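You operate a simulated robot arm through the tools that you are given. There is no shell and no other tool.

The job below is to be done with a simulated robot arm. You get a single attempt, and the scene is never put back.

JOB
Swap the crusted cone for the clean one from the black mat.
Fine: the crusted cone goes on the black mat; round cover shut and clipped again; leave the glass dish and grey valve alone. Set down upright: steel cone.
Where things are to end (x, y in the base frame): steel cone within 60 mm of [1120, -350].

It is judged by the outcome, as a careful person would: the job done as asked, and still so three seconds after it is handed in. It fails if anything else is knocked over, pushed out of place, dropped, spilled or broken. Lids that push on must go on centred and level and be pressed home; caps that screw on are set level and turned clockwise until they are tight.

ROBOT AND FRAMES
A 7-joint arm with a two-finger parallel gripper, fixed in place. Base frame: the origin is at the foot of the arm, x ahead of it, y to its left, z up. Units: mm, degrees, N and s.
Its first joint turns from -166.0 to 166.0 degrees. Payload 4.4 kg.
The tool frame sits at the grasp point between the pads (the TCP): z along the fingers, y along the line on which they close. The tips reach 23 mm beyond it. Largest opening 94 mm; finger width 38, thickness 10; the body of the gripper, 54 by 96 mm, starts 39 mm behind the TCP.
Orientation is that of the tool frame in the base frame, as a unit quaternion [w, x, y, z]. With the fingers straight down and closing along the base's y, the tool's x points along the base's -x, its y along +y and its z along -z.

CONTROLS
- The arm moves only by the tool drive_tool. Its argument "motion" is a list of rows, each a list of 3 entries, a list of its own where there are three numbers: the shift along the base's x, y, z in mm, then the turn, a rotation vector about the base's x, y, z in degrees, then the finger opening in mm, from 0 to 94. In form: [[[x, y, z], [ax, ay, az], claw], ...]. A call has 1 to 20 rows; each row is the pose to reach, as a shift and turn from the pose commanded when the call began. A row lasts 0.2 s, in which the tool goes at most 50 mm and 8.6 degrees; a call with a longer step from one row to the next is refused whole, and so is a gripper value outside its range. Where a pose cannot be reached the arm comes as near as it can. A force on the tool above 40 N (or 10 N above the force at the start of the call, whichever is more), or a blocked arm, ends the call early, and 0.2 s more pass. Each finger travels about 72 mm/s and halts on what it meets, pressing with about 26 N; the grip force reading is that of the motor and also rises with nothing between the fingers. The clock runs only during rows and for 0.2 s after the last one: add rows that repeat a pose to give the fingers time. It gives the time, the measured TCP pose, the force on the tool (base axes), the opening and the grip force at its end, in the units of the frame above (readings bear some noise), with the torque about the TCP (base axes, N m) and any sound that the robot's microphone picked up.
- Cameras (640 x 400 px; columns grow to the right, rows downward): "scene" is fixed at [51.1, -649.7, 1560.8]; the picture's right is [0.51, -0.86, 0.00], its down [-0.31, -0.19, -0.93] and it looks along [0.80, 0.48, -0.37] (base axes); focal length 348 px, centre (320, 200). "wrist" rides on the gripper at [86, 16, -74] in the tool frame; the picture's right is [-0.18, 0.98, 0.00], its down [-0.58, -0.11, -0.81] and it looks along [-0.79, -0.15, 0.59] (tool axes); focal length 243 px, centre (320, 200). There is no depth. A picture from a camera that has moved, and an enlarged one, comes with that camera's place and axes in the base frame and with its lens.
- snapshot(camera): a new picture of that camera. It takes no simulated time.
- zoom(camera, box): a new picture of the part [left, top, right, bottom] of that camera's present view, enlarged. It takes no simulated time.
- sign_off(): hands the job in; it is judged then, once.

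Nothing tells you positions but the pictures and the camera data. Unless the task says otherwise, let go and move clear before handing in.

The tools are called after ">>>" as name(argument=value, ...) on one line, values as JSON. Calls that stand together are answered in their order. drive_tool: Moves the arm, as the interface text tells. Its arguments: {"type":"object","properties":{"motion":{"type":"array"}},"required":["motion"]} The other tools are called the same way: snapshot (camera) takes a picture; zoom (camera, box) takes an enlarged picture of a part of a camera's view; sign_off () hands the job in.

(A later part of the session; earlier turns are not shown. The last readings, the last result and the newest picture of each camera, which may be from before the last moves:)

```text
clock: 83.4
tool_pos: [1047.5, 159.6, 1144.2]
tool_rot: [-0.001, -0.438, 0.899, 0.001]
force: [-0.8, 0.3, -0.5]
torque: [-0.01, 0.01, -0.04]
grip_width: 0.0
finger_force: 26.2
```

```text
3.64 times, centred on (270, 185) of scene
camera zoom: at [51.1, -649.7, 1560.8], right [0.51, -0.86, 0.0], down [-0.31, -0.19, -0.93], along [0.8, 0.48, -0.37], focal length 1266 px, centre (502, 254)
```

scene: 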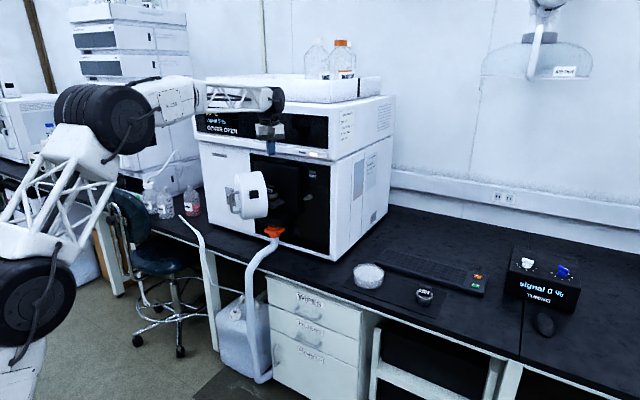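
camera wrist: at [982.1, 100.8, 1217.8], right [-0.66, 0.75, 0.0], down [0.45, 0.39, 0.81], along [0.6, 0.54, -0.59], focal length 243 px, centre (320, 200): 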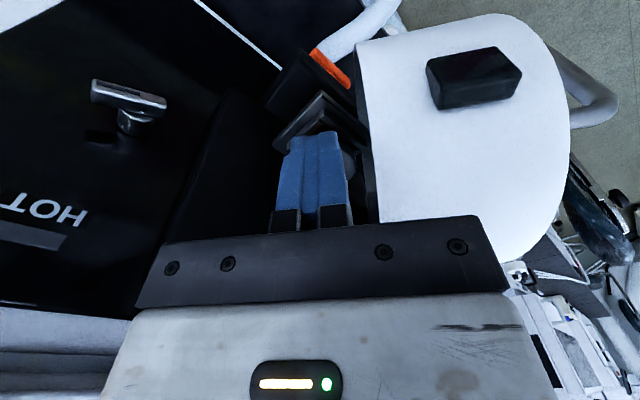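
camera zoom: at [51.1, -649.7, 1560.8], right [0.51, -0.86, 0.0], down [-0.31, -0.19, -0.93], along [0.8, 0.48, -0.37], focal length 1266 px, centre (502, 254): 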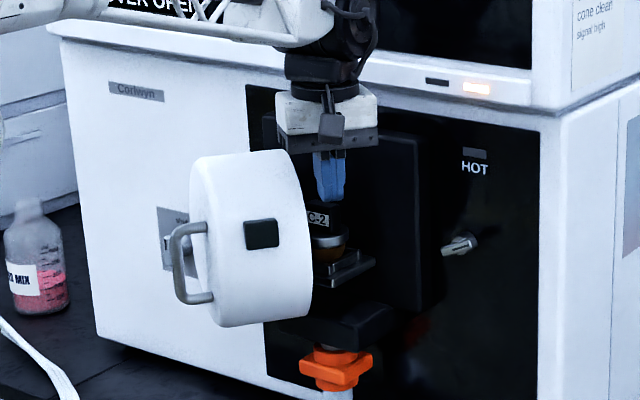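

The fingers are behind the rim with clearance to the cone. Now sweeping to push the cover open on its hinge.

>>> drive_tool(motion=[[[-11.6, 10.2, 0], [0, 0, 0], 0], [[-22, 17.5, 0], [0, 0, -4], 0], [[-31.8, 25.5, 0], [0, 0, -8], 0], [[-41.1, 34.2, 0], [0, 0, -12], 0], [[-49.6, 43.5, 0], [0, 0, -16], 0], [[-57.6, 53.4, 0], [0, 0, -20], 0], [[-64.8, 63.8, 0], [0, 0, -24], 0], [[-71.2, 74.7, 0], [0, 0, -28], 0], [[-77, 86, 0], [0, 0, -32], 0], [[-81.9, 97.7, 0], [0, 0, -36], 0], [[-85.9, 109.7, 0], [0, 0, -40], 0], [[-89.1, 121.9, 0], [0, 0, -44], 0], [[-91.6, 134.4, 0], [0, 0, -48], 0], [[-93, 147, 0], [0, 0, -52], 0], [[-93.6, 159.6, 0], [0, 0, -56], 0], [[-93.3, 172.3, 0], [0, 0, -60], 0], [[-92.1, 184.9, 0], [0, 0, -64], 0]])

>>> snapshot(camera="scene")

>>> snapshot(camera="wrist")

```text
clock: 85.4
tool_pos: [973.1, 237.5, 1144.6]
tool_rot: [-0.002, -0.191, 0.982, 0.001]
force: [-17.4, -10.2, 2.4]
torque: [0.19, -0.19, 0.23]
grip_width: 0.1
finger_force: 26.2
stopped in row 9: the force on the tool passed its limit at 50 N (the readings are from after the stop); the commanded pose is now the measured one
```

```text
taken
```

scene: 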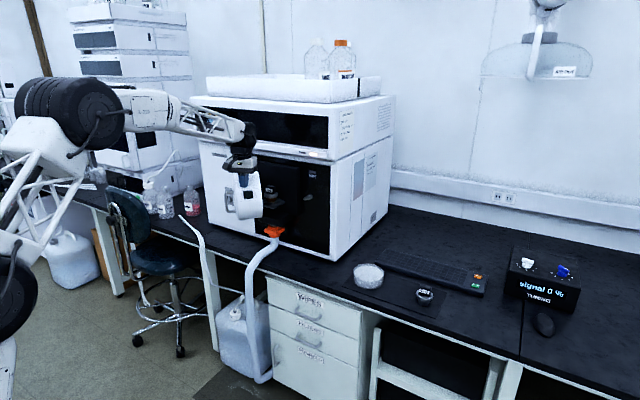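

```text
taken
camera wrist: at [887.4, 219.5, 1218.2], right [-0.2, 0.98, 0.0], down [0.58, 0.12, 0.8], along [0.79, 0.16, -0.59], focal length 243 px, centre (320, 200)
```

wrist: 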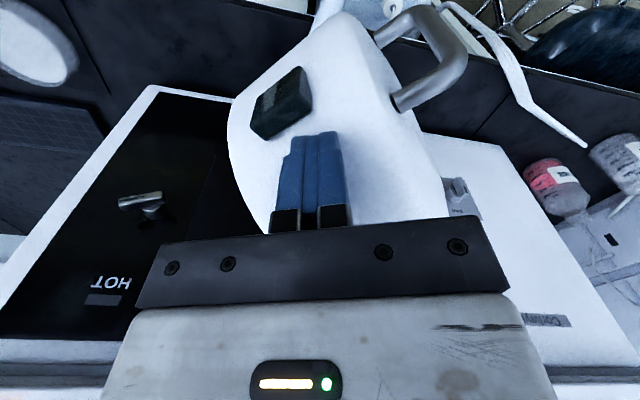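

I'll check how the fingers sit relative to the rim before continuing.

>>> zoom(camera="scene", box=[200, 130, 320, 240])

>>> zoom(camera="wrist", box=[220, 10, 440, 220])

```text
3.64 times, centred on (260, 185) of scene
camera zoom: at [51.1, -649.7, 1560.8], right [0.51, -0.86, 0.0], down [-0.31, -0.19, -0.93], along [0.8, 0.48, -0.37], focal length 1266 px, centre (538, 254)
```

zoom: 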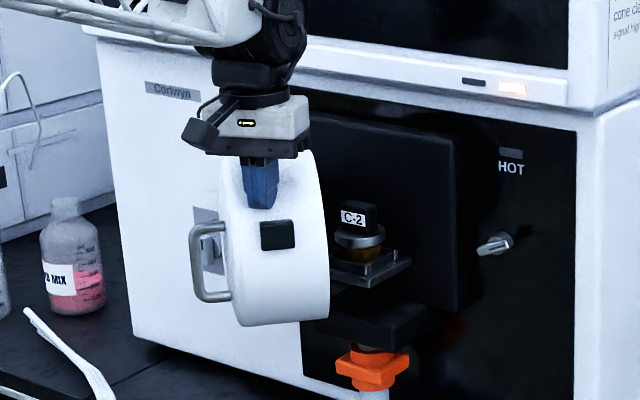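

```text
1.90 times, centred on (330, 115) of wrist
camera zoom: at [887.4, 219.5, 1218.2], right [-0.2, 0.98, 0.0], down [0.58, 0.12, 0.8], along [0.79, 0.16, -0.59], focal length 462 px, centre (301, 362)
```

zoom: 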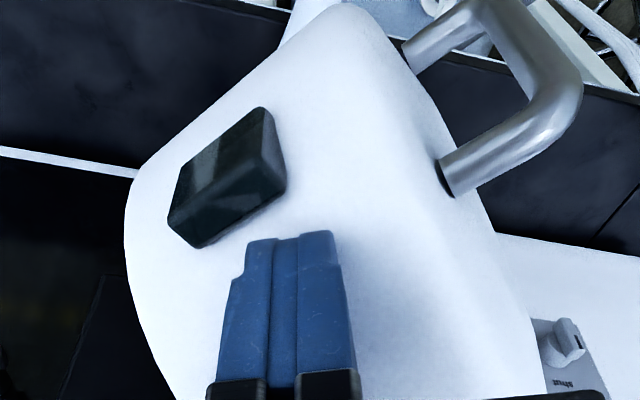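

The fingers slid off the rim to the outside; the cover is at about 42°. I'll lift over, come down again deeper behind the rim (nearer its top), and push from there.

>>> drive_tool(motion=[[[-15, -10, 5], [0, 0, 0], 0], [[-25, -18, 30], [0, 0, 0], 0], [[-25, -18, 70], [0, 0, 0], 0], [[-5, -25, 90], [0, 0, 6], 0], [[30, -35, 90], [0, 0, 13], 0], [[65, -42, 90], [0, 0, 20], 0], [[97, -47, 90], [0, 0, 26], 0], [[97, -47, 90], [0, 0, 26], 0]])

>>> snapshot(camera="wrist")

>>> zoom(camera="scene", box=[200, 130, 320, 240])

```text
clock: 87.2
tool_pos: [1069.5, 190.8, 1231.2]
tool_rot: [-0.003, -0.407, 0.914, 0.001]
force: [0.3, 1.1, -0.1]
torque: [0.03, 0.01, 0.02]
grip_width: 0.0
finger_force: 25.9
```

```text
taken
camera wrist: at [1001.6, 137.3, 1305.1], right [-0.61, 0.79, 0.0], down [0.47, 0.36, 0.8], along [0.64, 0.49, -0.59], focal length 243 px, centre (320, 200)
```

wrist: 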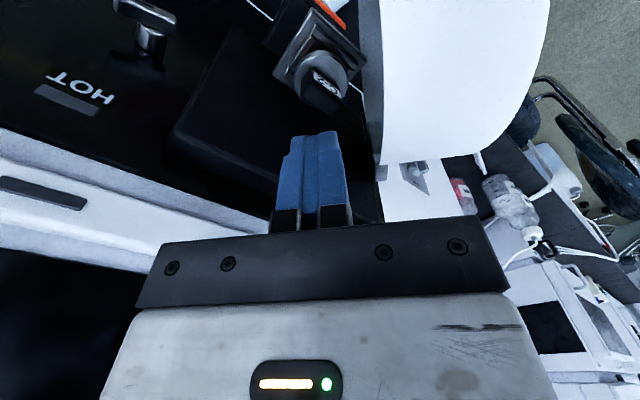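

```text
3.64 times, centred on (260, 185) of scene
camera zoom: at [51.1, -649.7, 1560.8], right [0.51, -0.86, 0.0], down [-0.31, -0.19, -0.93], along [0.8, 0.48, -0.37], focal length 1266 px, centre (538, 254)
```

zoom: 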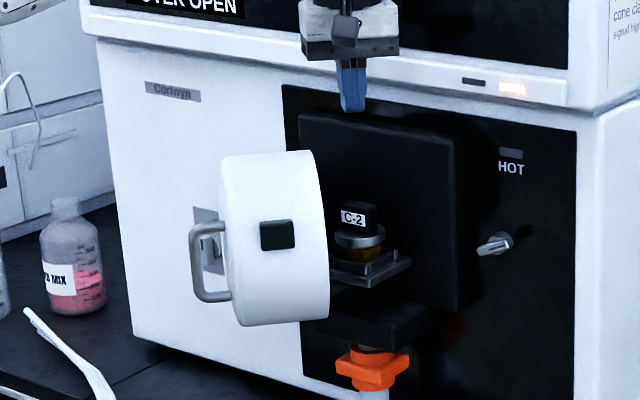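

The rim is to the right of the fingers with 40 mm clearance and I'm well inside its outline. Descending and pushing the cover open in one sweep.

>>> drive_tool(motion=[[[0, 0, -40], [0, 0, 0], 0], [[0, 0, -75], [0, 0, 0], 0], [[-12, 12, -87], [0, 0, -2], 0], [[-23.4, 24.5, -87], [0, 0, -4], 0], [[-30.6, 31, -87], [0, 0, -8], 0], [[-37.3, 38, -87], [0, 0, -12], 0], [[-43.6, 45.4, -87], [0, 0, -16], 0], [[-49.3, 53.2, -87], [0, 0, -20], 0], [[-54.5, 61.4, -87], [0, 0, -24], 0], [[-59.1, 69.9, -87], [0, 0, -28], 0], [[-63.1, 78.8, -87], [0, 0, -32], 0], [[-66.4, 87.8, -87], [0, 0, -36], 0], [[-69.1, 97.1, -87], [0, 0, -40], 0], [[-71.2, 106.6, -87], [0, 0, -44], 0], [[-72.5, 116.2, -87], [0, 0, -48], 0], [[-73.2, 125.8, -87], [0, 0, -52], 0], [[-73.3, 135.5, -87], [0, 0, -56], 0], [[-72.6, 145.2, -87], [0, 0, -60], 0], [[-71.3, 154.8, -87], [0, 0, -64], 0]])

>>> snapshot(camera="wrist")

>>> zoom(camera="scene", box=[180, 130, 320, 240])

```text
clock: 91.2
tool_pos: [998.1, 346.4, 1144.9]
tool_rot: [0.0, 0.14, 0.99, 0.002]
force: [0.1, -0.1, 0.3]
torque: [-0.02, 0.01, 0.02]
grip_width: 0.1
finger_force: 25.9
```

```text
taken
camera wrist: at [920.6, 385.8, 1220.8], right [0.45, 0.89, 0.0], down [0.53, -0.27, 0.8], along [0.72, -0.36, -0.59], focal length 243 px, centre (320, 200)
```

wrist: 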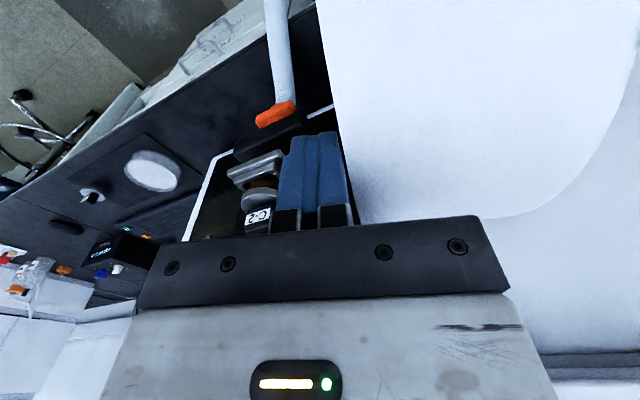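

```text
3.64 times, centred on (250, 185) of scene
camera zoom: at [51.1, -649.7, 1560.8], right [0.51, -0.86, 0.0], down [-0.31, -0.19, -0.93], along [0.8, 0.48, -0.37], focal length 1266 px, centre (574, 254)
```

zoom: 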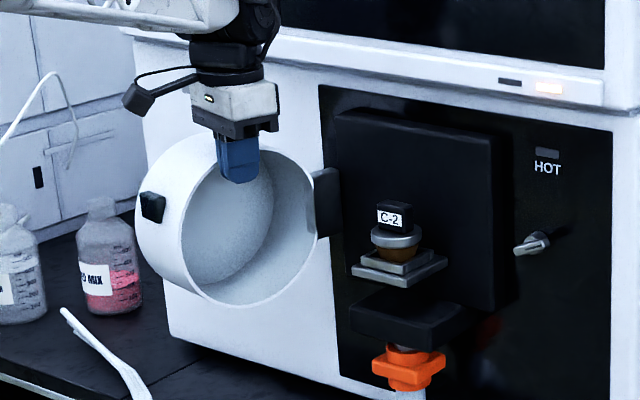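

The cover is open to about 105° and C-2 is fully exposed in its holder. I'll zoom on the holder, then withdraw the fingers from the cover.

>>> zoom(camera="wrist", box=[200, 90, 320, 240])

>>> zoom(camera="scene", box=[260, 175, 310, 215])

>>> drive_tool(motion=[[[-6, -20, 2], [0, 0, 0], 0], [[-12, -45, 5], [0, 0, 0], 0], [[-18, -70, 30], [0, 0, 0], 0], [[-22, -95, 65], [0, 0, 0], 0], [[-25, -110, 100], [0, 0, 0], 0], [[-25, -110, 100], [0, 0, 0], 0]])

>>> zoom(camera="scene", box=[180, 130, 320, 240])

```text
2.67 times, centred on (260, 165) of wrist
camera zoom: at [920.6, 385.8, 1220.8], right [0.45, 0.89, 0.0], down [0.53, -0.27, 0.8], along [0.72, -0.36, -0.59], focal length 647 px, centre (480, 293)
```

zoom: 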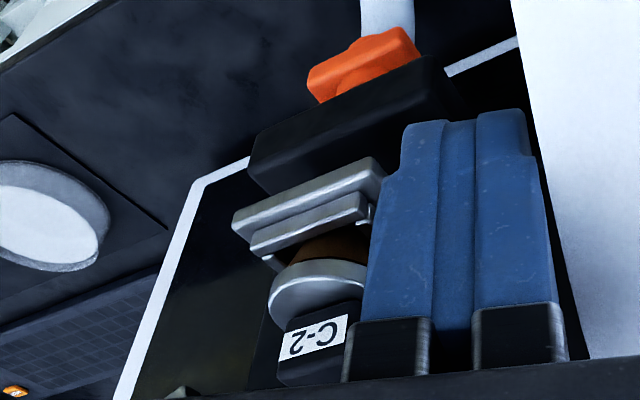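

```text
10.00 times, centred on (285, 195) of scene
camera zoom: at [51.1, -649.7, 1560.8], right [0.51, -0.86, 0.0], down [-0.31, -0.19, -0.93], along [0.8, 0.48, -0.37], focal length 3480 px, centre (670, 250)
```

zoom: 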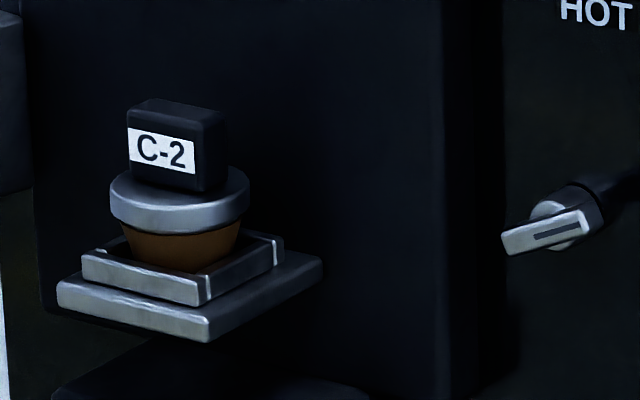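

```text
clock: 92.6
tool_pos: [975.0, 236.7, 1245.7]
tool_rot: [-0.001, 0.14, 0.99, 0.002]
force: [-0.6, 0.1, 0.7]
torque: [-0.02, -0.03, -0.02]
grip_width: 0.1
finger_force: 26.0
```

```text
3.64 times, centred on (250, 185) of scene
camera zoom: at [51.1, -649.7, 1560.8], right [0.51, -0.86, 0.0], down [-0.31, -0.19, -0.93], along [0.8, 0.48, -0.37], focal length 1266 px, centre (574, 254)
```

zoom: 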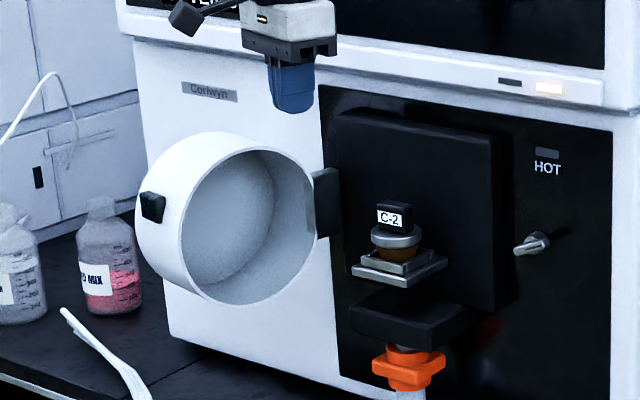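

The holder is a low square steel frame; the cone just lifts out. I'll orient the tool downward with a slight 15° forward tilt and view C-2 to measure its position.

>>> drive_tool(motion=[[[8, -12, -30], [-0.7, -5, 5.3], 40], [[16, -25, -62], [-1.4, -10, 10.6], 70], [[25, -37, -96], [-2.1, -14.9, 15.9], 80], [[25, -37, -96], [-2.1, -14.9, 15.9], 80]])

>>> snapshot(camera="wrist")

>>> zoom(camera="wrist", box=[270, 80, 390, 180])

```text
clock: 93.6
tool_pos: [998.3, 198.9, 1151.2]
tool_rot: [0.13, 0.0, 0.992, 0.001]
force: [-0.4, -0.4, -0.3]
torque: [0.04, -0.01, -0.01]
grip_width: 80.1
finger_force: 0.1
```

```text
taken
camera wrist: at [897.1, 214.9, 1199.5], right [0.18, 0.98, 0.05], down [0.35, -0.11, 0.93], along [0.92, -0.15, -0.37], focal length 243 px, centre (320, 200)
```

wrist: 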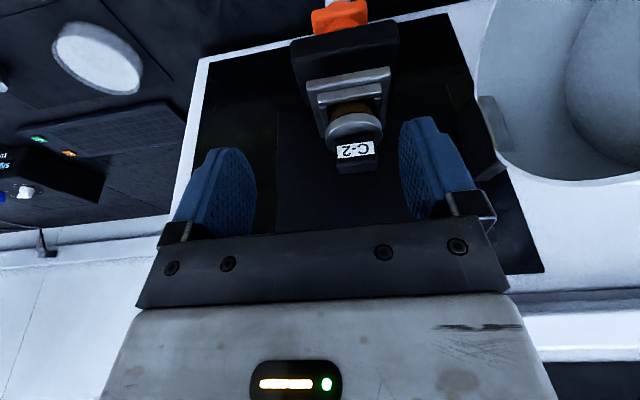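

```text
4.00 times, centred on (330, 130) of wrist
camera zoom: at [897.1, 214.9, 1199.5], right [0.18, 0.98, 0.05], down [0.35, -0.11, 0.93], along [0.92, -0.15, -0.37], focal length 970 px, centre (280, 480)
```

zoom: 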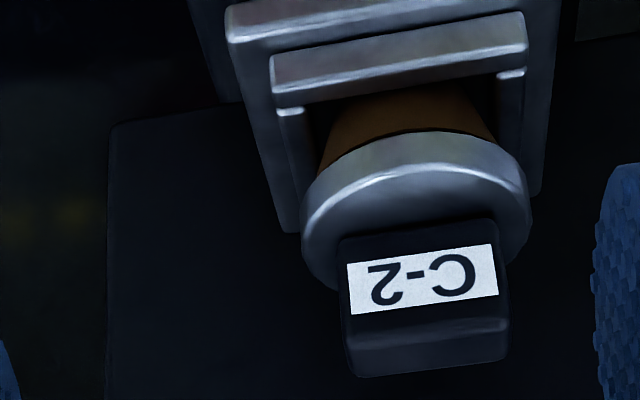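

C-2 measures about (1096, 219) with flange top z≈1060 and knob top ≈1093. I'll move to a pre-grasp right above it and check again.

>>> drive_tool(motion=[[[26, 7, 5], [0, 0, 0], 70], [[52, 14, 5], [0, 0, 0], 66], [[78, 20, 5], [0, 0, 0], 66], [[78, 20, 0], [0, 0, 0], 66], [[78, 20, 0], [0, 0, 0], 66]])

>>> snapshot(camera="wrist")

>>> zoom(camera="wrist", box=[240, 20, 400, 140])

>>> zoom(camera="scene", box=[240, 130, 340, 220])

```text
clock: 94.8
tool_pos: [1077.9, 219.3, 1149.6]
tool_rot: [0.129, 0.0, 0.992, 0.003]
force: [-0.7, 0.1, -0.9]
torque: [0.02, 0.03, 0.01]
grip_width: 65.8
finger_force: 0.0
```

```text
taken
camera wrist: at [975.0, 234.9, 1200.1], right [0.18, 0.98, 0.05], down [0.36, -0.11, 0.93], along [0.92, -0.15, -0.37], focal length 243 px, centre (320, 200)
```

wrist: 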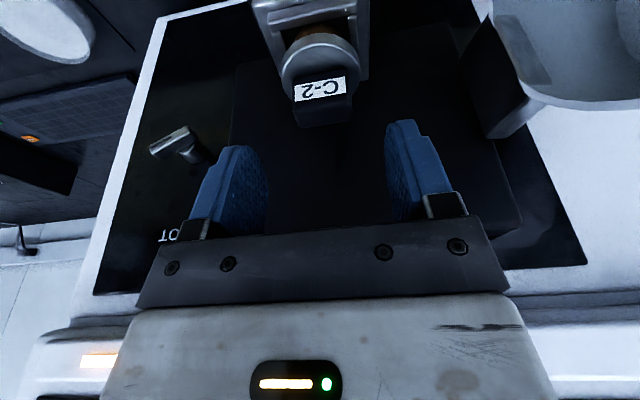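

```text
3.33 times, centred on (320, 80) of wrist
camera zoom: at [975.0, 234.9, 1200.1], right [0.18, 0.98, 0.05], down [0.36, -0.11, 0.93], along [0.92, -0.15, -0.37], focal length 809 px, centre (320, 600)
```

zoom: 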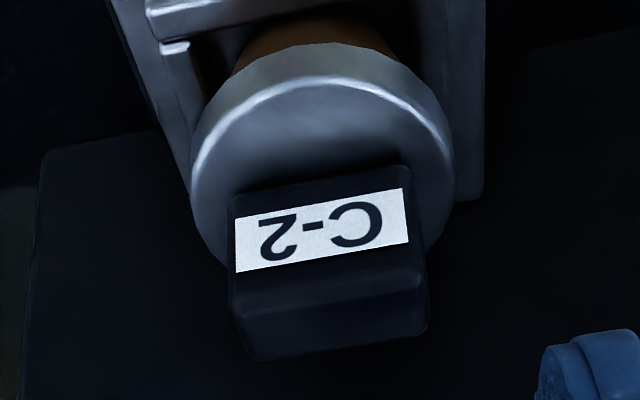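

```text
4.44 times, centred on (290, 175) of scene
camera zoom: at [51.1, -649.7, 1560.8], right [0.51, -0.86, 0.0], down [-0.31, -0.19, -0.93], along [0.8, 0.48, -0.37], focal length 1547 px, centre (453, 311)
```

zoom: 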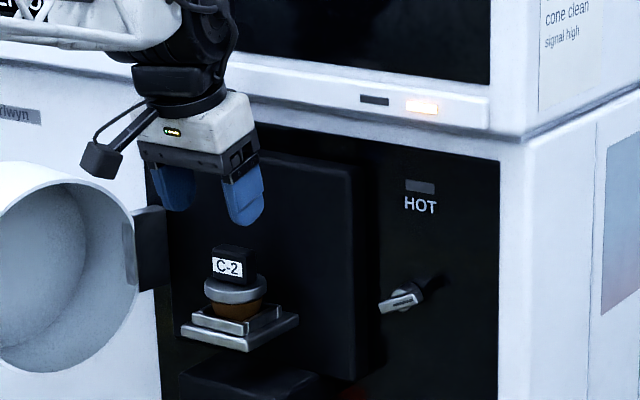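

Two views agree: C-2 at (1099, 220), flange top z≈1058, knob top ≈1091. Descending so the tips stay just above the flange.

>>> drive_tool(motion=[[[6, 0.3, -20], [0, 0, 0], 66], [[12, 0.5, -40], [0, 0, 0], 66], [[15.5, 0.5, -52], [0, 0, 0], 66], [[17.5, 0.5, -59], [0, 0, 0], 66], [[17.5, 0.5, -59], [0, 0, 0], 66]])

>>> zoom(camera="wrist", box=[220, 40, 440, 220])

>>> zoom(camera="scene", box=[250, 150, 330, 220])

```text
clock: 96.0
tool_pos: [1094.5, 220.0, 1091.2]
tool_rot: [0.129, 0.0, 0.992, 0.001]
force: [-0.1, -1.0, -0.1]
torque: [0.04, 0.0, -0.01]
grip_width: 65.9
finger_force: 0.1
```

```text
2.22 times, centred on (330, 130) of wrist
camera zoom: at [992.5, 234.8, 1141.2], right [0.18, 0.98, 0.05], down [0.36, -0.11, 0.93], along [0.92, -0.15, -0.37], focal length 539 px, centre (298, 356)
```

zoom: 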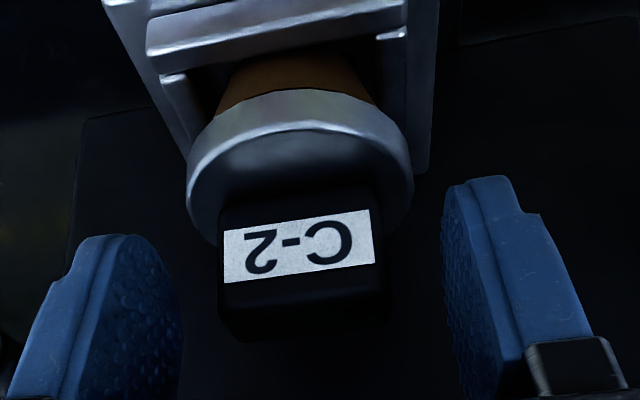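

```text
5.71 times, centred on (290, 185) of scene
camera zoom: at [51.1, -649.7, 1560.8], right [0.51, -0.86, 0.0], down [-0.31, -0.19, -0.93], along [0.8, 0.48, -0.37], focal length 1989 px, centre (491, 286)
```

zoom: 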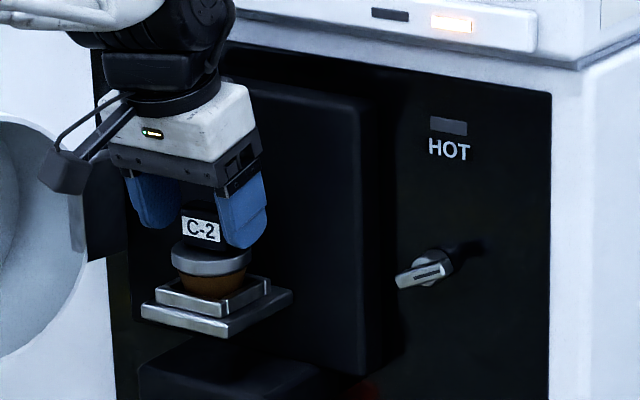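

The fingers straddle the knob just above the flange. Closing to grip.

>>> drive_tool(motion=[[[0, 0, 0], [0, 0, 0], 50], [[0, 0, 0], [0, 0, 0], 38], [[0, 0, 0], [0, 0, 0], 30], [[0, 0, 0], [0, 0, 0], 30]])

>>> zoom(camera="wrist", box=[220, 40, 440, 220])

```text
clock: 97.0
tool_pos: [1094.0, 219.0, 1092.0]
tool_rot: [0.129, 0.0, 0.992, 0.001]
force: [-0.1, 0.2, 0.1]
torque: [0.01, -0.01, 0.0]
grip_width: 39.6
finger_force: 25.9
```

```text
2.22 times, centred on (330, 130) of wrist
camera zoom: at [992.4, 234.8, 1141.4], right [0.18, 0.98, 0.05], down [0.36, -0.11, 0.93], along [0.92, -0.15, -0.37], focal length 539 px, centre (298, 356)
```

zoom: 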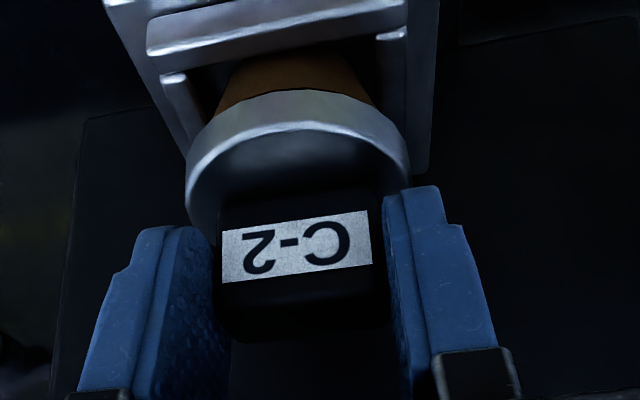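

Gripped at 39.6 mm. Lifting slowly straight up, watching the force.

>>> drive_tool(motion=[[[0, 0, 2], [0, 0, 0], 30], [[0, 0, 5], [0, 0, 0], 30], [[0, 0, 9], [0, 0, 0], 30], [[0, 0, 14], [0, 0, 0], 30], [[0, 0, 20], [0, 0, 0], 30], [[0, 0, 28], [0, 0, 0], 30]])

>>> zoom(camera="scene", box=[250, 150, 330, 220])

>>> zoom(camera="wrist", box=[220, 0, 440, 220])

```text
clock: 98.4
tool_pos: [1093.8, 219.7, 1119.0]
tool_rot: [0.129, 0.0, 0.992, 0.002]
force: [-0.6, -0.4, -2.9]
torque: [0.01, 0.03, -0.02]
grip_width: 39.5
finger_force: 25.8
```

```text
5.71 times, centred on (290, 185) of scene
camera zoom: at [51.1, -649.7, 1560.8], right [0.51, -0.86, 0.0], down [-0.31, -0.19, -0.93], along [0.8, 0.48, -0.37], focal length 1989 px, centre (491, 286)
```

zoom: 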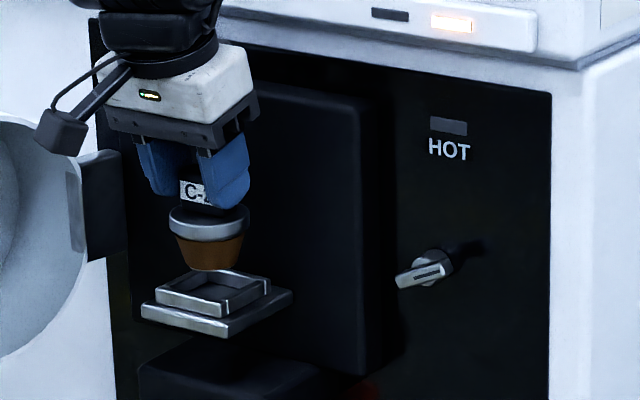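

```text
1.82 times, centred on (330, 110) of wrist
camera zoom: at [992.2, 234.9, 1168.3], right [0.18, 0.98, 0.05], down [0.36, -0.11, 0.93], along [0.92, -0.15, -0.37], focal length 441 px, centre (302, 364)
```

zoom: 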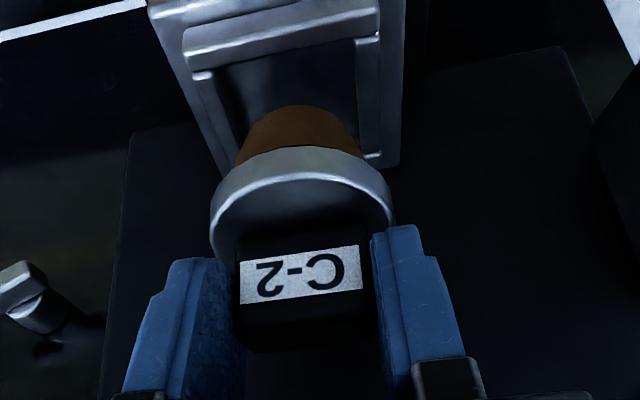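

C-2 is out of its holder, held firmly. Now I'll draw it out toward me and carry it across to above the free spot on the mat near (1120, -345).

>>> drive_tool(motion=[[[-20, 0, 8], [0, 0, 0], 30], [[-50, 0, 16], [0, 0, 0], 30], [[-85, 0, 20], [0, 0, 0], 30], [[-118, -15, 20], [0, 0, 0], 30], [[-138, -45, 18], [0, 0, 0], 30], [[-145, -85, 12], [0, 0, 0], 30], [[-145, -125, 5], [0, 0, 0], 30], [[-145, -168, -5], [0, 0, 0], 30], [[-145, -212, -15], [0, 0, 0], 30], [[-145, -256, -25], [0, 0, 0], 30], [[-140, -300, -35], [0, 0, 0], 30], [[-130, -344, -45], [0, 0, 0], 30], [[-115, -387, -55], [0, 0, 0], 30], [[-95, -428, -65], [0, 0, 0], 30], [[-70, -467, -75], [0, 0, 0], 30], [[-45, -502, -90], [0, 0, 0], 30], [[-20, -533, -110], [0, 0, 0], 30], [[3, -555, -130], [0, 0, 0], 30], [[19, -564, -155], [0, 0, 0], 30], [[21, -564, -180], [0, 0, 0], 30]])

>>> snapshot(camera="wrist")

>>> zoom(camera="scene", box=[330, 200, 490, 320])

>>> snapshot(camera="scene")

```text
clock: 102.6
tool_pos: [1115.5, -345.3, 940.3]
tool_rot: [0.129, 0.001, 0.992, 0.002]
force: [-0.4, 0.2, -0.6]
torque: [0.02, 0.04, -0.01]
grip_width: 39.7
finger_force: 26.0
```

```text
taken
camera wrist: at [1014.1, -329.9, 989.7], right [0.18, 0.98, 0.05], down [0.35, -0.11, 0.93], along [0.92, -0.15, -0.37], focal length 243 px, centre (320, 200)
```

wrist: 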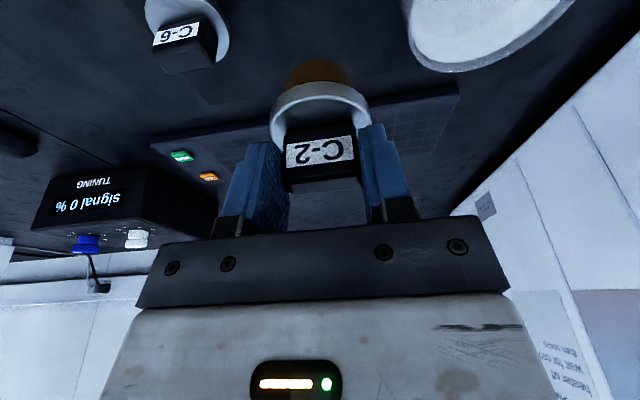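

```text
3.33 times, centred on (410, 260) of scene
camera zoom: at [51.1, -649.7, 1560.8], right [0.51, -0.86, 0.0], down [-0.31, -0.19, -0.93], along [0.8, 0.48, -0.37], focal length 1160 px, centre (20, 0)
```

zoom: 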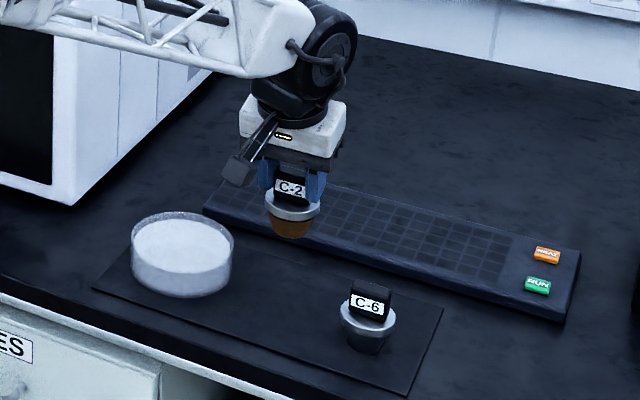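

```text
taken
```

scene: 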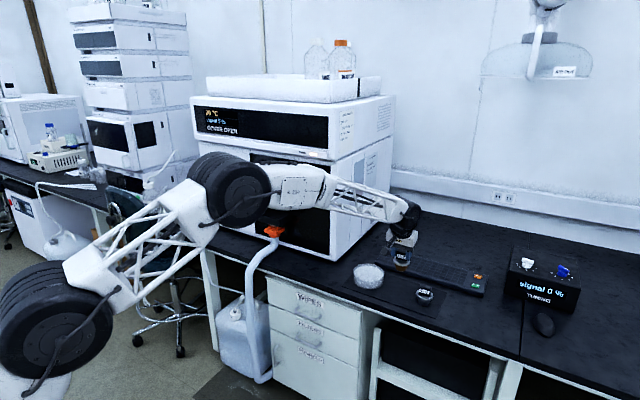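

Clear of everything. I'll use this view to refine the height of the clean cone (same cone shape) so I know the mat height before lowering.

>>> zoom(camera="wrist", box=[120, 0, 280, 100])

>>> zoom(camera="scene", box=[380, 235, 460, 315])

```text
4.00 times, centred on (200, 50) of wrist
camera zoom: at [1014.1, -329.9, 989.7], right [0.18, 0.98, 0.05], down [0.35, -0.11, 0.93], along [0.92, -0.15, -0.37], focal length 970 px, centre (800, 800)
```

zoom: 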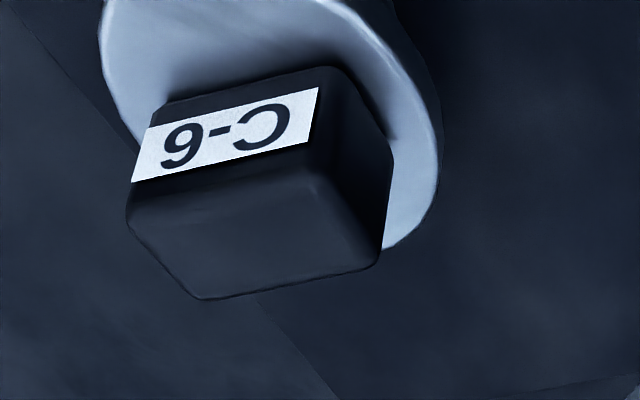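

```text
5.00 times, centred on (420, 275) of scene
camera zoom: at [51.1, -649.7, 1560.8], right [0.51, -0.86, 0.0], down [-0.31, -0.19, -0.93], along [0.8, 0.48, -0.37], focal length 1740 px, centre (-180, -175)
```

zoom: 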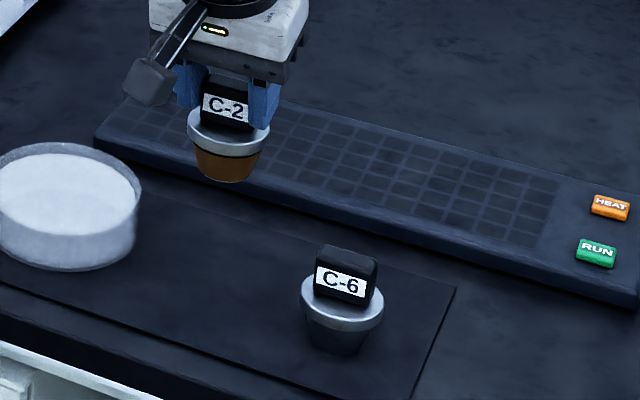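

Mat-standing cones have their flange at about z 797, so C-2 should touch down with the tool near z 830. Lowering to just above that.

>>> drive_tool(motion=[[[0, 0, -35], [0, 0, 0], 30], [[0, 0, -65], [0, 0, 0], 30], [[0, 0, -85], [0, 0, 0], 30], [[0, 0, -95], [0, 0, 0], 30], [[0, 0, -99], [0, 0, 0], 30], [[0, 0, -99], [0, 0, 0], 30]])

>>> zoom(camera="scene", box=[380, 235, 460, 315])

>>> snapshot(camera="wrist")

```text
clock: 104.0
tool_pos: [1116.5, -344.6, 840.1]
tool_rot: [0.129, 0.001, 0.992, 0.002]
force: [0.0, 0.1, -2.7]
torque: [0.02, 0.01, 0.0]
grip_width: 39.6
finger_force: 26.4
```

```text
5.00 times, centred on (420, 275) of scene
camera zoom: at [51.1, -649.7, 1560.8], right [0.51, -0.86, 0.0], down [-0.31, -0.19, -0.93], along [0.8, 0.48, -0.37], focal length 1740 px, centre (-180, -175)
```

zoom: 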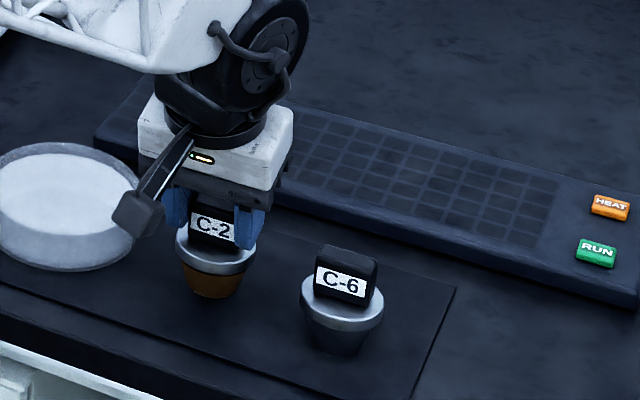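

```text
taken
camera wrist: at [1014.3, -329.0, 889.5], right [0.18, 0.98, 0.05], down [0.36, -0.11, 0.93], along [0.92, -0.15, -0.37], focal length 243 px, centre (320, 200)
```

wrist: 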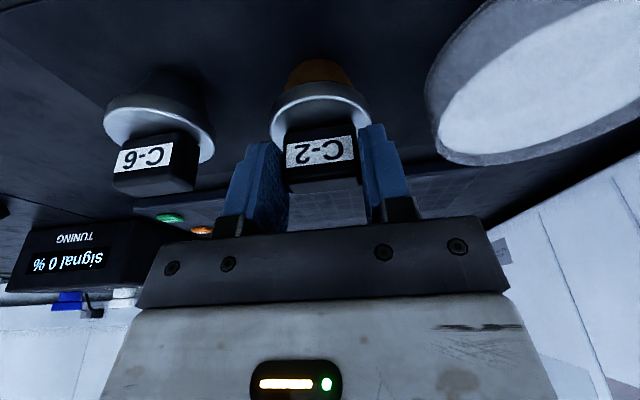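

Nearly level with the other cone. Lowering millimetre by millimetre until the mat takes the load.

>>> drive_tool(motion=[[[0, 0, -1.5], [0, 0, 0], 30], [[0, 0, -3], [0, 0, 0], 30], [[0, 0, -4.5], [0, 0, 0], 30], [[0, 0, -6], [0, 0, 0], 30]])

>>> zoom(camera="wrist", box=[90, 40, 390, 220])

```text
clock: 105.0
tool_pos: [1115.5, -344.2, 834.5]
tool_rot: [0.129, 0.0, 0.992, 0.002]
force: [-0.8, 0.5, -2.0]
torque: [0.04, 0.05, -0.01]
grip_width: 39.7
finger_force: 26.1
```

```text
2.13 times, centred on (240, 130) of wrist
camera zoom: at [1013.5, -328.6, 883.3], right [0.18, 0.98, 0.05], down [0.36, -0.11, 0.93], along [0.92, -0.15, -0.37], focal length 518 px, centre (491, 349)
```

zoom: 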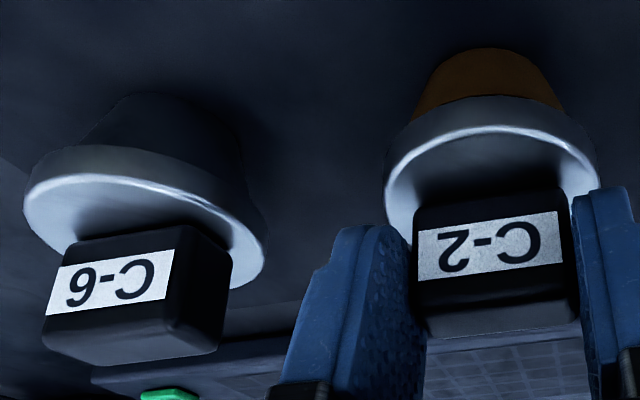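

Still hanging free. Continuing down.

>>> drive_tool(motion=[[[0, 0, -1], [0, 0, 0], 30], [[0, 0, -2], [0, 0, 0], 30], [[0, 0, -3], [0, 0, 0], 30], [[0, 0, -4], [0, 0, 0], 30]])

>>> drive_tool(motion=[[[0, 0, -0.7], [0, 0, 0], 30], [[0, 0, -1.4], [0, 0, 0], 30], [[0, 0, -2], [0, 0, 0], 30]])

```text
clock: 106.0
tool_pos: [1116.3, -343.0, 832.4]
tool_rot: [0.131, 0.0, 0.991, 0.001]
force: [-7.4, 6.9, 18.4]
torque: [0.19, 0.33, -0.03]
grip_width: 39.8
finger_force: 26.2
```

```text
clock: 106.8
tool_pos: [1114.1, -343.8, 829.2]
tool_rot: [0.129, -0.001, 0.992, 0.001]
force: [3.6, 5.6, 23.0]
torque: [0.12, -0.37, 0.03]
grip_width: 39.8
finger_force: 26.3
```

It's down on the mat (about 20 N). Releasing and lifting away straight along the tool axis.

>>> drive_tool(motion=[[[0, 0, 1], [0, 0, 0], 34], [[0, 0, 1], [0, 0, 0], 46], [[0, 0, 1], [0, 0, 0], 60], [[0, 0, 1], [0, 0, 0], 64], [[0, 0, 5], [0, 0, 0], 64], [[-3, 0, 18], [0, 0, 0], 64], [[-9, 0, 40], [0, 0, 0], 64], [[-18, 0, 75], [0, 0, 0], 64], [[-30, 0, 120], [0, 0, 0], 64], [[-30, 0, 120], [0, 0, 0], 64]])

>>> snapshot(camera="wrist")

>>> zoom(camera="scene", box=[350, 220, 480, 320])

```text
clock: 109.0
tool_pos: [1083.8, -342.7, 948.5]
tool_rot: [0.129, 0.0, 0.992, 0.002]
force: [-0.1, 0.7, -0.3]
torque: [-0.02, -0.01, -0.01]
grip_width: 64.1
finger_force: 0.0
```

```text
taken
camera wrist: at [983.0, -328.2, 998.2], right [0.18, 0.98, 0.05], down [0.36, -0.11, 0.93], along [0.92, -0.15, -0.37], focal length 243 px, centre (320, 200)
```

wrist: 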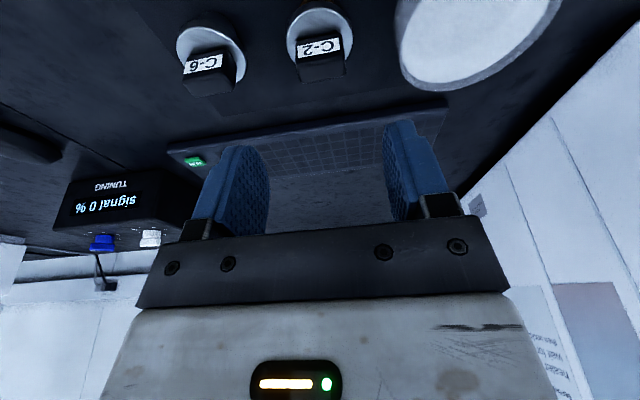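

```text
4.00 times, centred on (415, 270) of scene
camera zoom: at [51.1, -649.7, 1560.8], right [0.51, -0.86, 0.0], down [-0.31, -0.19, -0.93], along [0.8, 0.48, -0.37], focal length 1392 px, centre (-60, -80)
```

zoom: 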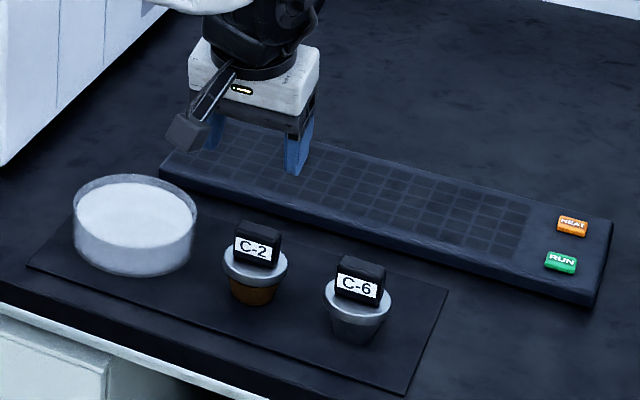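

C-2 stands upright on the mat at about (1120, -344). Now I'll measure C-6 relative to it.

>>> zoom(camera="wrist", box=[160, 0, 380, 110])

```text
2.91 times, centred on (270, 55) of wrist
camera zoom: at [983.0, -328.2, 998.2], right [0.18, 0.98, 0.05], down [0.36, -0.11, 0.93], along [0.92, -0.15, -0.37], focal length 706 px, centre (466, 622)
```

zoom: 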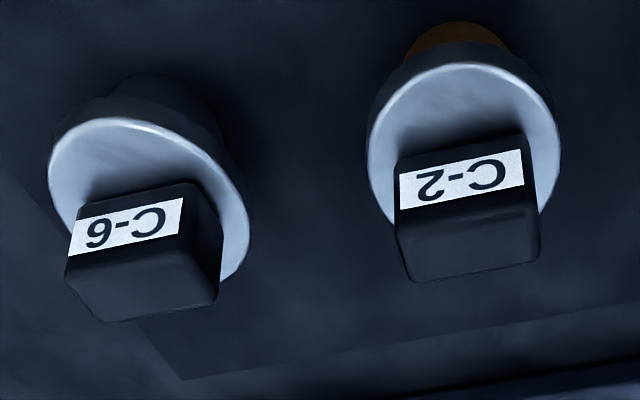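

C-6 is at (1120, -441.5) with the same height. Moving above it and descending to grip its knob the same way.

>>> drive_tool(motion=[[[4, -35, 0], [0, 0, 0], 62], [[8, -70, -10], [0, 0, 0], 62], [[14, -98, -35], [0, 0, 0], 62], [[16, -98.5, -58], [0, 0, 0], 62], [[16, -98.5, -58], [0, 0, 0], 62]])

>>> zoom(camera="wrist", box=[220, 0, 440, 160])

>>> zoom(camera="scene", box=[350, 220, 480, 320])

```text
clock: 110.2
tool_pos: [1101.4, -443.1, 890.9]
tool_rot: [0.129, 0.0, 0.992, 0.0]
force: [0.3, -0.1, -0.8]
torque: [-0.05, 0.0, -0.01]
grip_width: 61.8
finger_force: 0.0
```

```text
2.50 times, centred on (330, 80) of wrist
camera zoom: at [999.3, -427.5, 940.9], right [0.18, 0.98, 0.05], down [0.36, -0.11, 0.93], along [0.92, -0.15, -0.37], focal length 606 px, centre (295, 500)
```

zoom: 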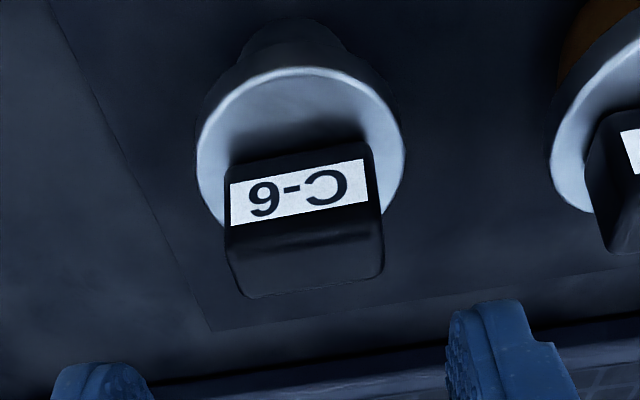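

```text
4.00 times, centred on (415, 270) of scene
camera zoom: at [51.1, -649.7, 1560.8], right [0.51, -0.86, 0.0], down [-0.31, -0.19, -0.93], along [0.8, 0.48, -0.37], focal length 1392 px, centre (-60, -80)
```

zoom: 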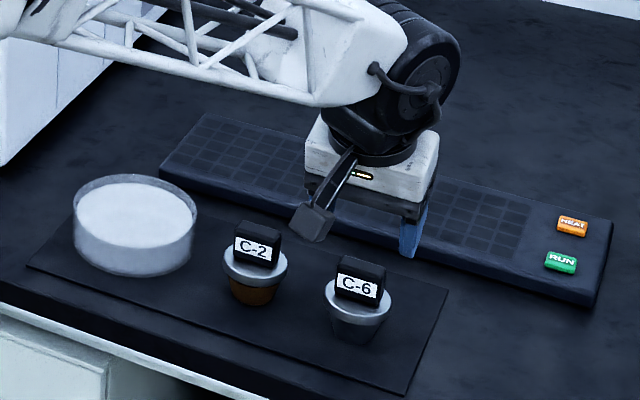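

Descending to grip C-6.

>>> drive_tool(motion=[[[4, 1, -20], [0, 0, 0], 62], [[7.5, 2, -40], [0, 0, 0], 62], [[10, 2, -53], [0, 0, 0], 62], [[11, 2, -60], [0, 0, 0], 62], [[11, 2, -60], [0, 0, 0], 62]])

>>> zoom(camera="wrist", box=[220, 40, 440, 220])

>>> zoom(camera="scene", box=[370, 230, 470, 320])

```text
clock: 111.4
tool_pos: [1111.3, -440.0, 830.5]
tool_rot: [0.129, 0.0, 0.992, 0.002]
force: [-0.3, 0.6, -0.1]
torque: [0.02, -0.01, -0.03]
grip_width: 62.0
finger_force: 0.1
```

```text
2.22 times, centred on (330, 130) of wrist
camera zoom: at [1010.2, -424.6, 879.9], right [0.18, 0.98, 0.05], down [0.36, -0.11, 0.93], along [0.92, -0.15, -0.37], focal length 539 px, centre (298, 356)
```

zoom: 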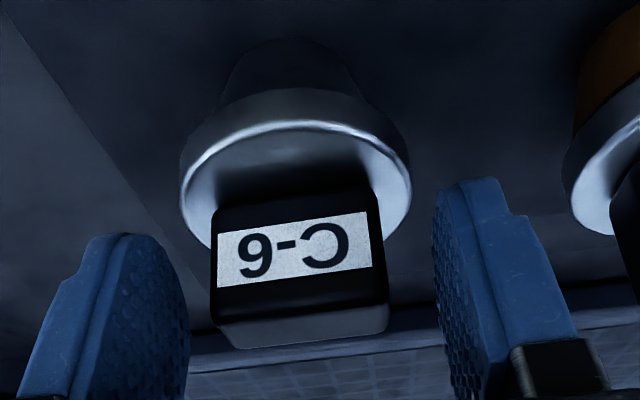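

```text
4.44 times, centred on (420, 275) of scene
camera zoom: at [51.1, -649.7, 1560.8], right [0.51, -0.86, 0.0], down [-0.31, -0.19, -0.93], along [0.8, 0.48, -0.37], focal length 1547 px, centre (-124, -133)
```

zoom: 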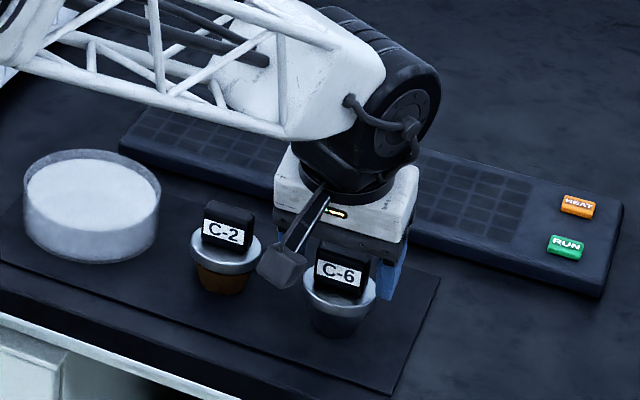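

Well aligned. Closing on C-6.

>>> drive_tool(motion=[[[0, 0, 0], [0, 0, 0], 50], [[0, 0, 0], [0, 0, 0], 38], [[0, 0, 0], [0, 0, 0], 30], [[0, 0, 0], [0, 0, 0], 30]])

>>> zoom(camera="wrist", box=[220, 40, 440, 220])

```text
clock: 112.4
tool_pos: [1111.4, -440.1, 830.1]
tool_rot: [0.128, -0.001, 0.992, 0.001]
force: [0.6, -1.5, -0.2]
torque: [-0.04, 0.0, 0.0]
grip_width: 39.7
finger_force: 25.7
```

```text
2.22 times, centred on (330, 130) of wrist
camera zoom: at [1010.2, -424.7, 880.1], right [0.18, 0.98, 0.05], down [0.36, -0.11, 0.93], along [0.92, -0.15, -0.37], focal length 539 px, centre (298, 356)
```

zoom: 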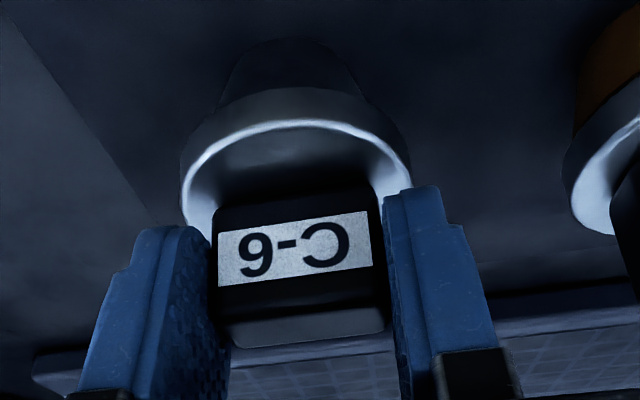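

C-6 is gripped (it sits about 3 mm nearer in the pads than C-2 did; I'll account for that). Lifting and carrying it back to the front of the source.

>>> drive_tool(motion=[[[0, 0, 10], [0, 0, 0], 30], [[0, 0, 35], [0, 0, 0], 30], [[-2, 0, 75], [0, 0, 0], 30], [[-10, 0, 115], [0, 0, 0], 30], [[-30, 10, 145], [0, 0, 0], 30], [[-60, 35, 165], [0, 0, 0], 30], [[-90, 65, 185], [0, 0, 0], 30], [[-115, 100, 205], [0, 0, 0], 30], [[-135, 138, 220], [0, 0, 0], 30], [[-150, 178, 235], [0, 0, 0], 30], [[-155, 220, 248], [0, 0, 0], 30], [[-155, 264, 258], [0, 0, 0], 30], [[-155, 308, 268], [0, 0, 0], 30], [[-155, 352, 276], [0, 0, 0], 30], [[-155, 396, 284], [0, 0, 0], 30], [[-155, 440, 290], [0, 0, 0], 30], [[-155, 484, 295], [0, 0, 0], 30], [[-155, 528, 298], [0, 0, 0], 30], [[-155, 572, 300], [0, 0, 0], 30], [[-155, 615, 300], [0, 0, 0], 30]])

>>> snapshot(camera="scene")

>>> snapshot(camera="wrist")

```text
clock: 116.6
tool_pos: [957.1, 175.2, 1131.8]
tool_rot: [0.129, 0.002, 0.992, 0.001]
force: [0.4, 0.7, -1.6]
torque: [-0.03, 0.01, -0.03]
grip_width: 39.7
finger_force: 25.9
```

```text
taken
```

scene: 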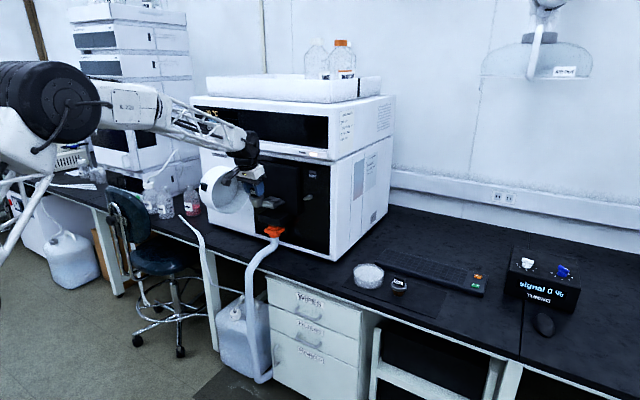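

```text
taken
camera wrist: at [854.8, 190.3, 1181.5], right [0.18, 0.98, 0.05], down [0.36, -0.11, 0.93], along [0.92, -0.15, -0.37], focal length 243 px, centre (320, 200)
```

wrist: 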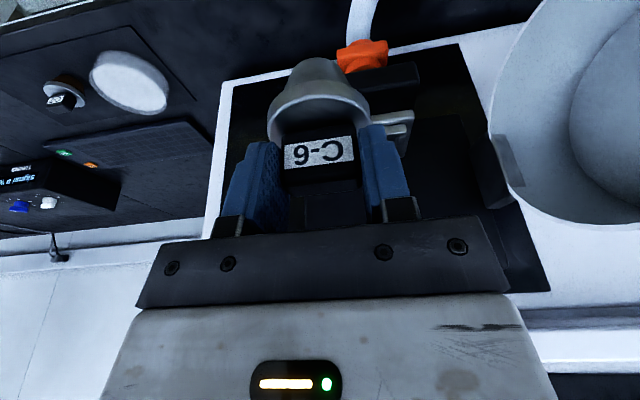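

I'll zoom on the empty holder to confirm its centre before going in.

>>> zoom(camera="wrist", box=[330, 50, 450, 170])

>>> zoom(camera="scene", box=[220, 150, 320, 240])

```text
3.33 times, centred on (390, 110) of wrist
camera zoom: at [854.8, 190.3, 1181.5], right [0.18, 0.98, 0.05], down [0.36, -0.11, 0.93], along [0.92, -0.15, -0.37], focal length 809 px, centre (87, 500)
```

zoom: 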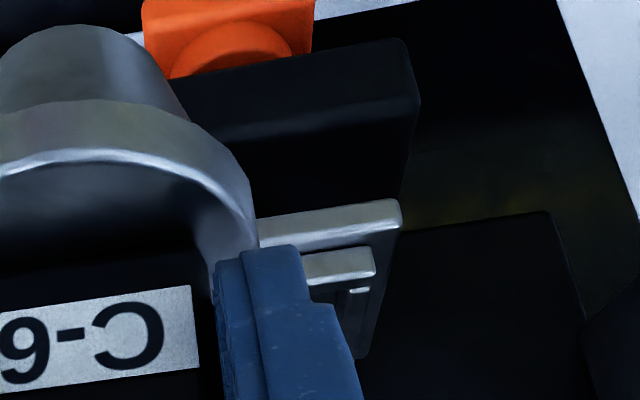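

```text
4.44 times, centred on (270, 195) of scene
camera zoom: at [51.1, -649.7, 1560.8], right [0.51, -0.86, 0.0], down [-0.31, -0.19, -0.93], along [0.8, 0.48, -0.37], focal length 1547 px, centre (542, 222)
```

zoom: 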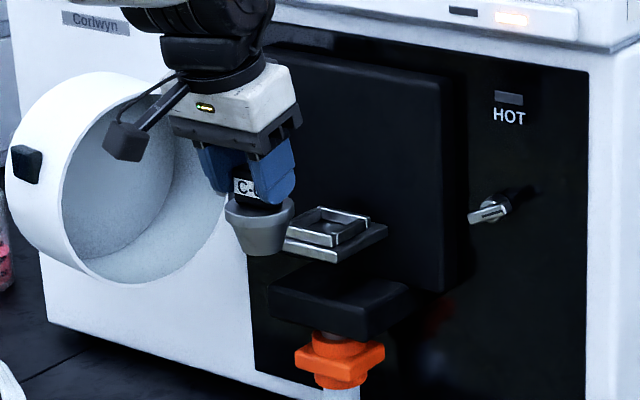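

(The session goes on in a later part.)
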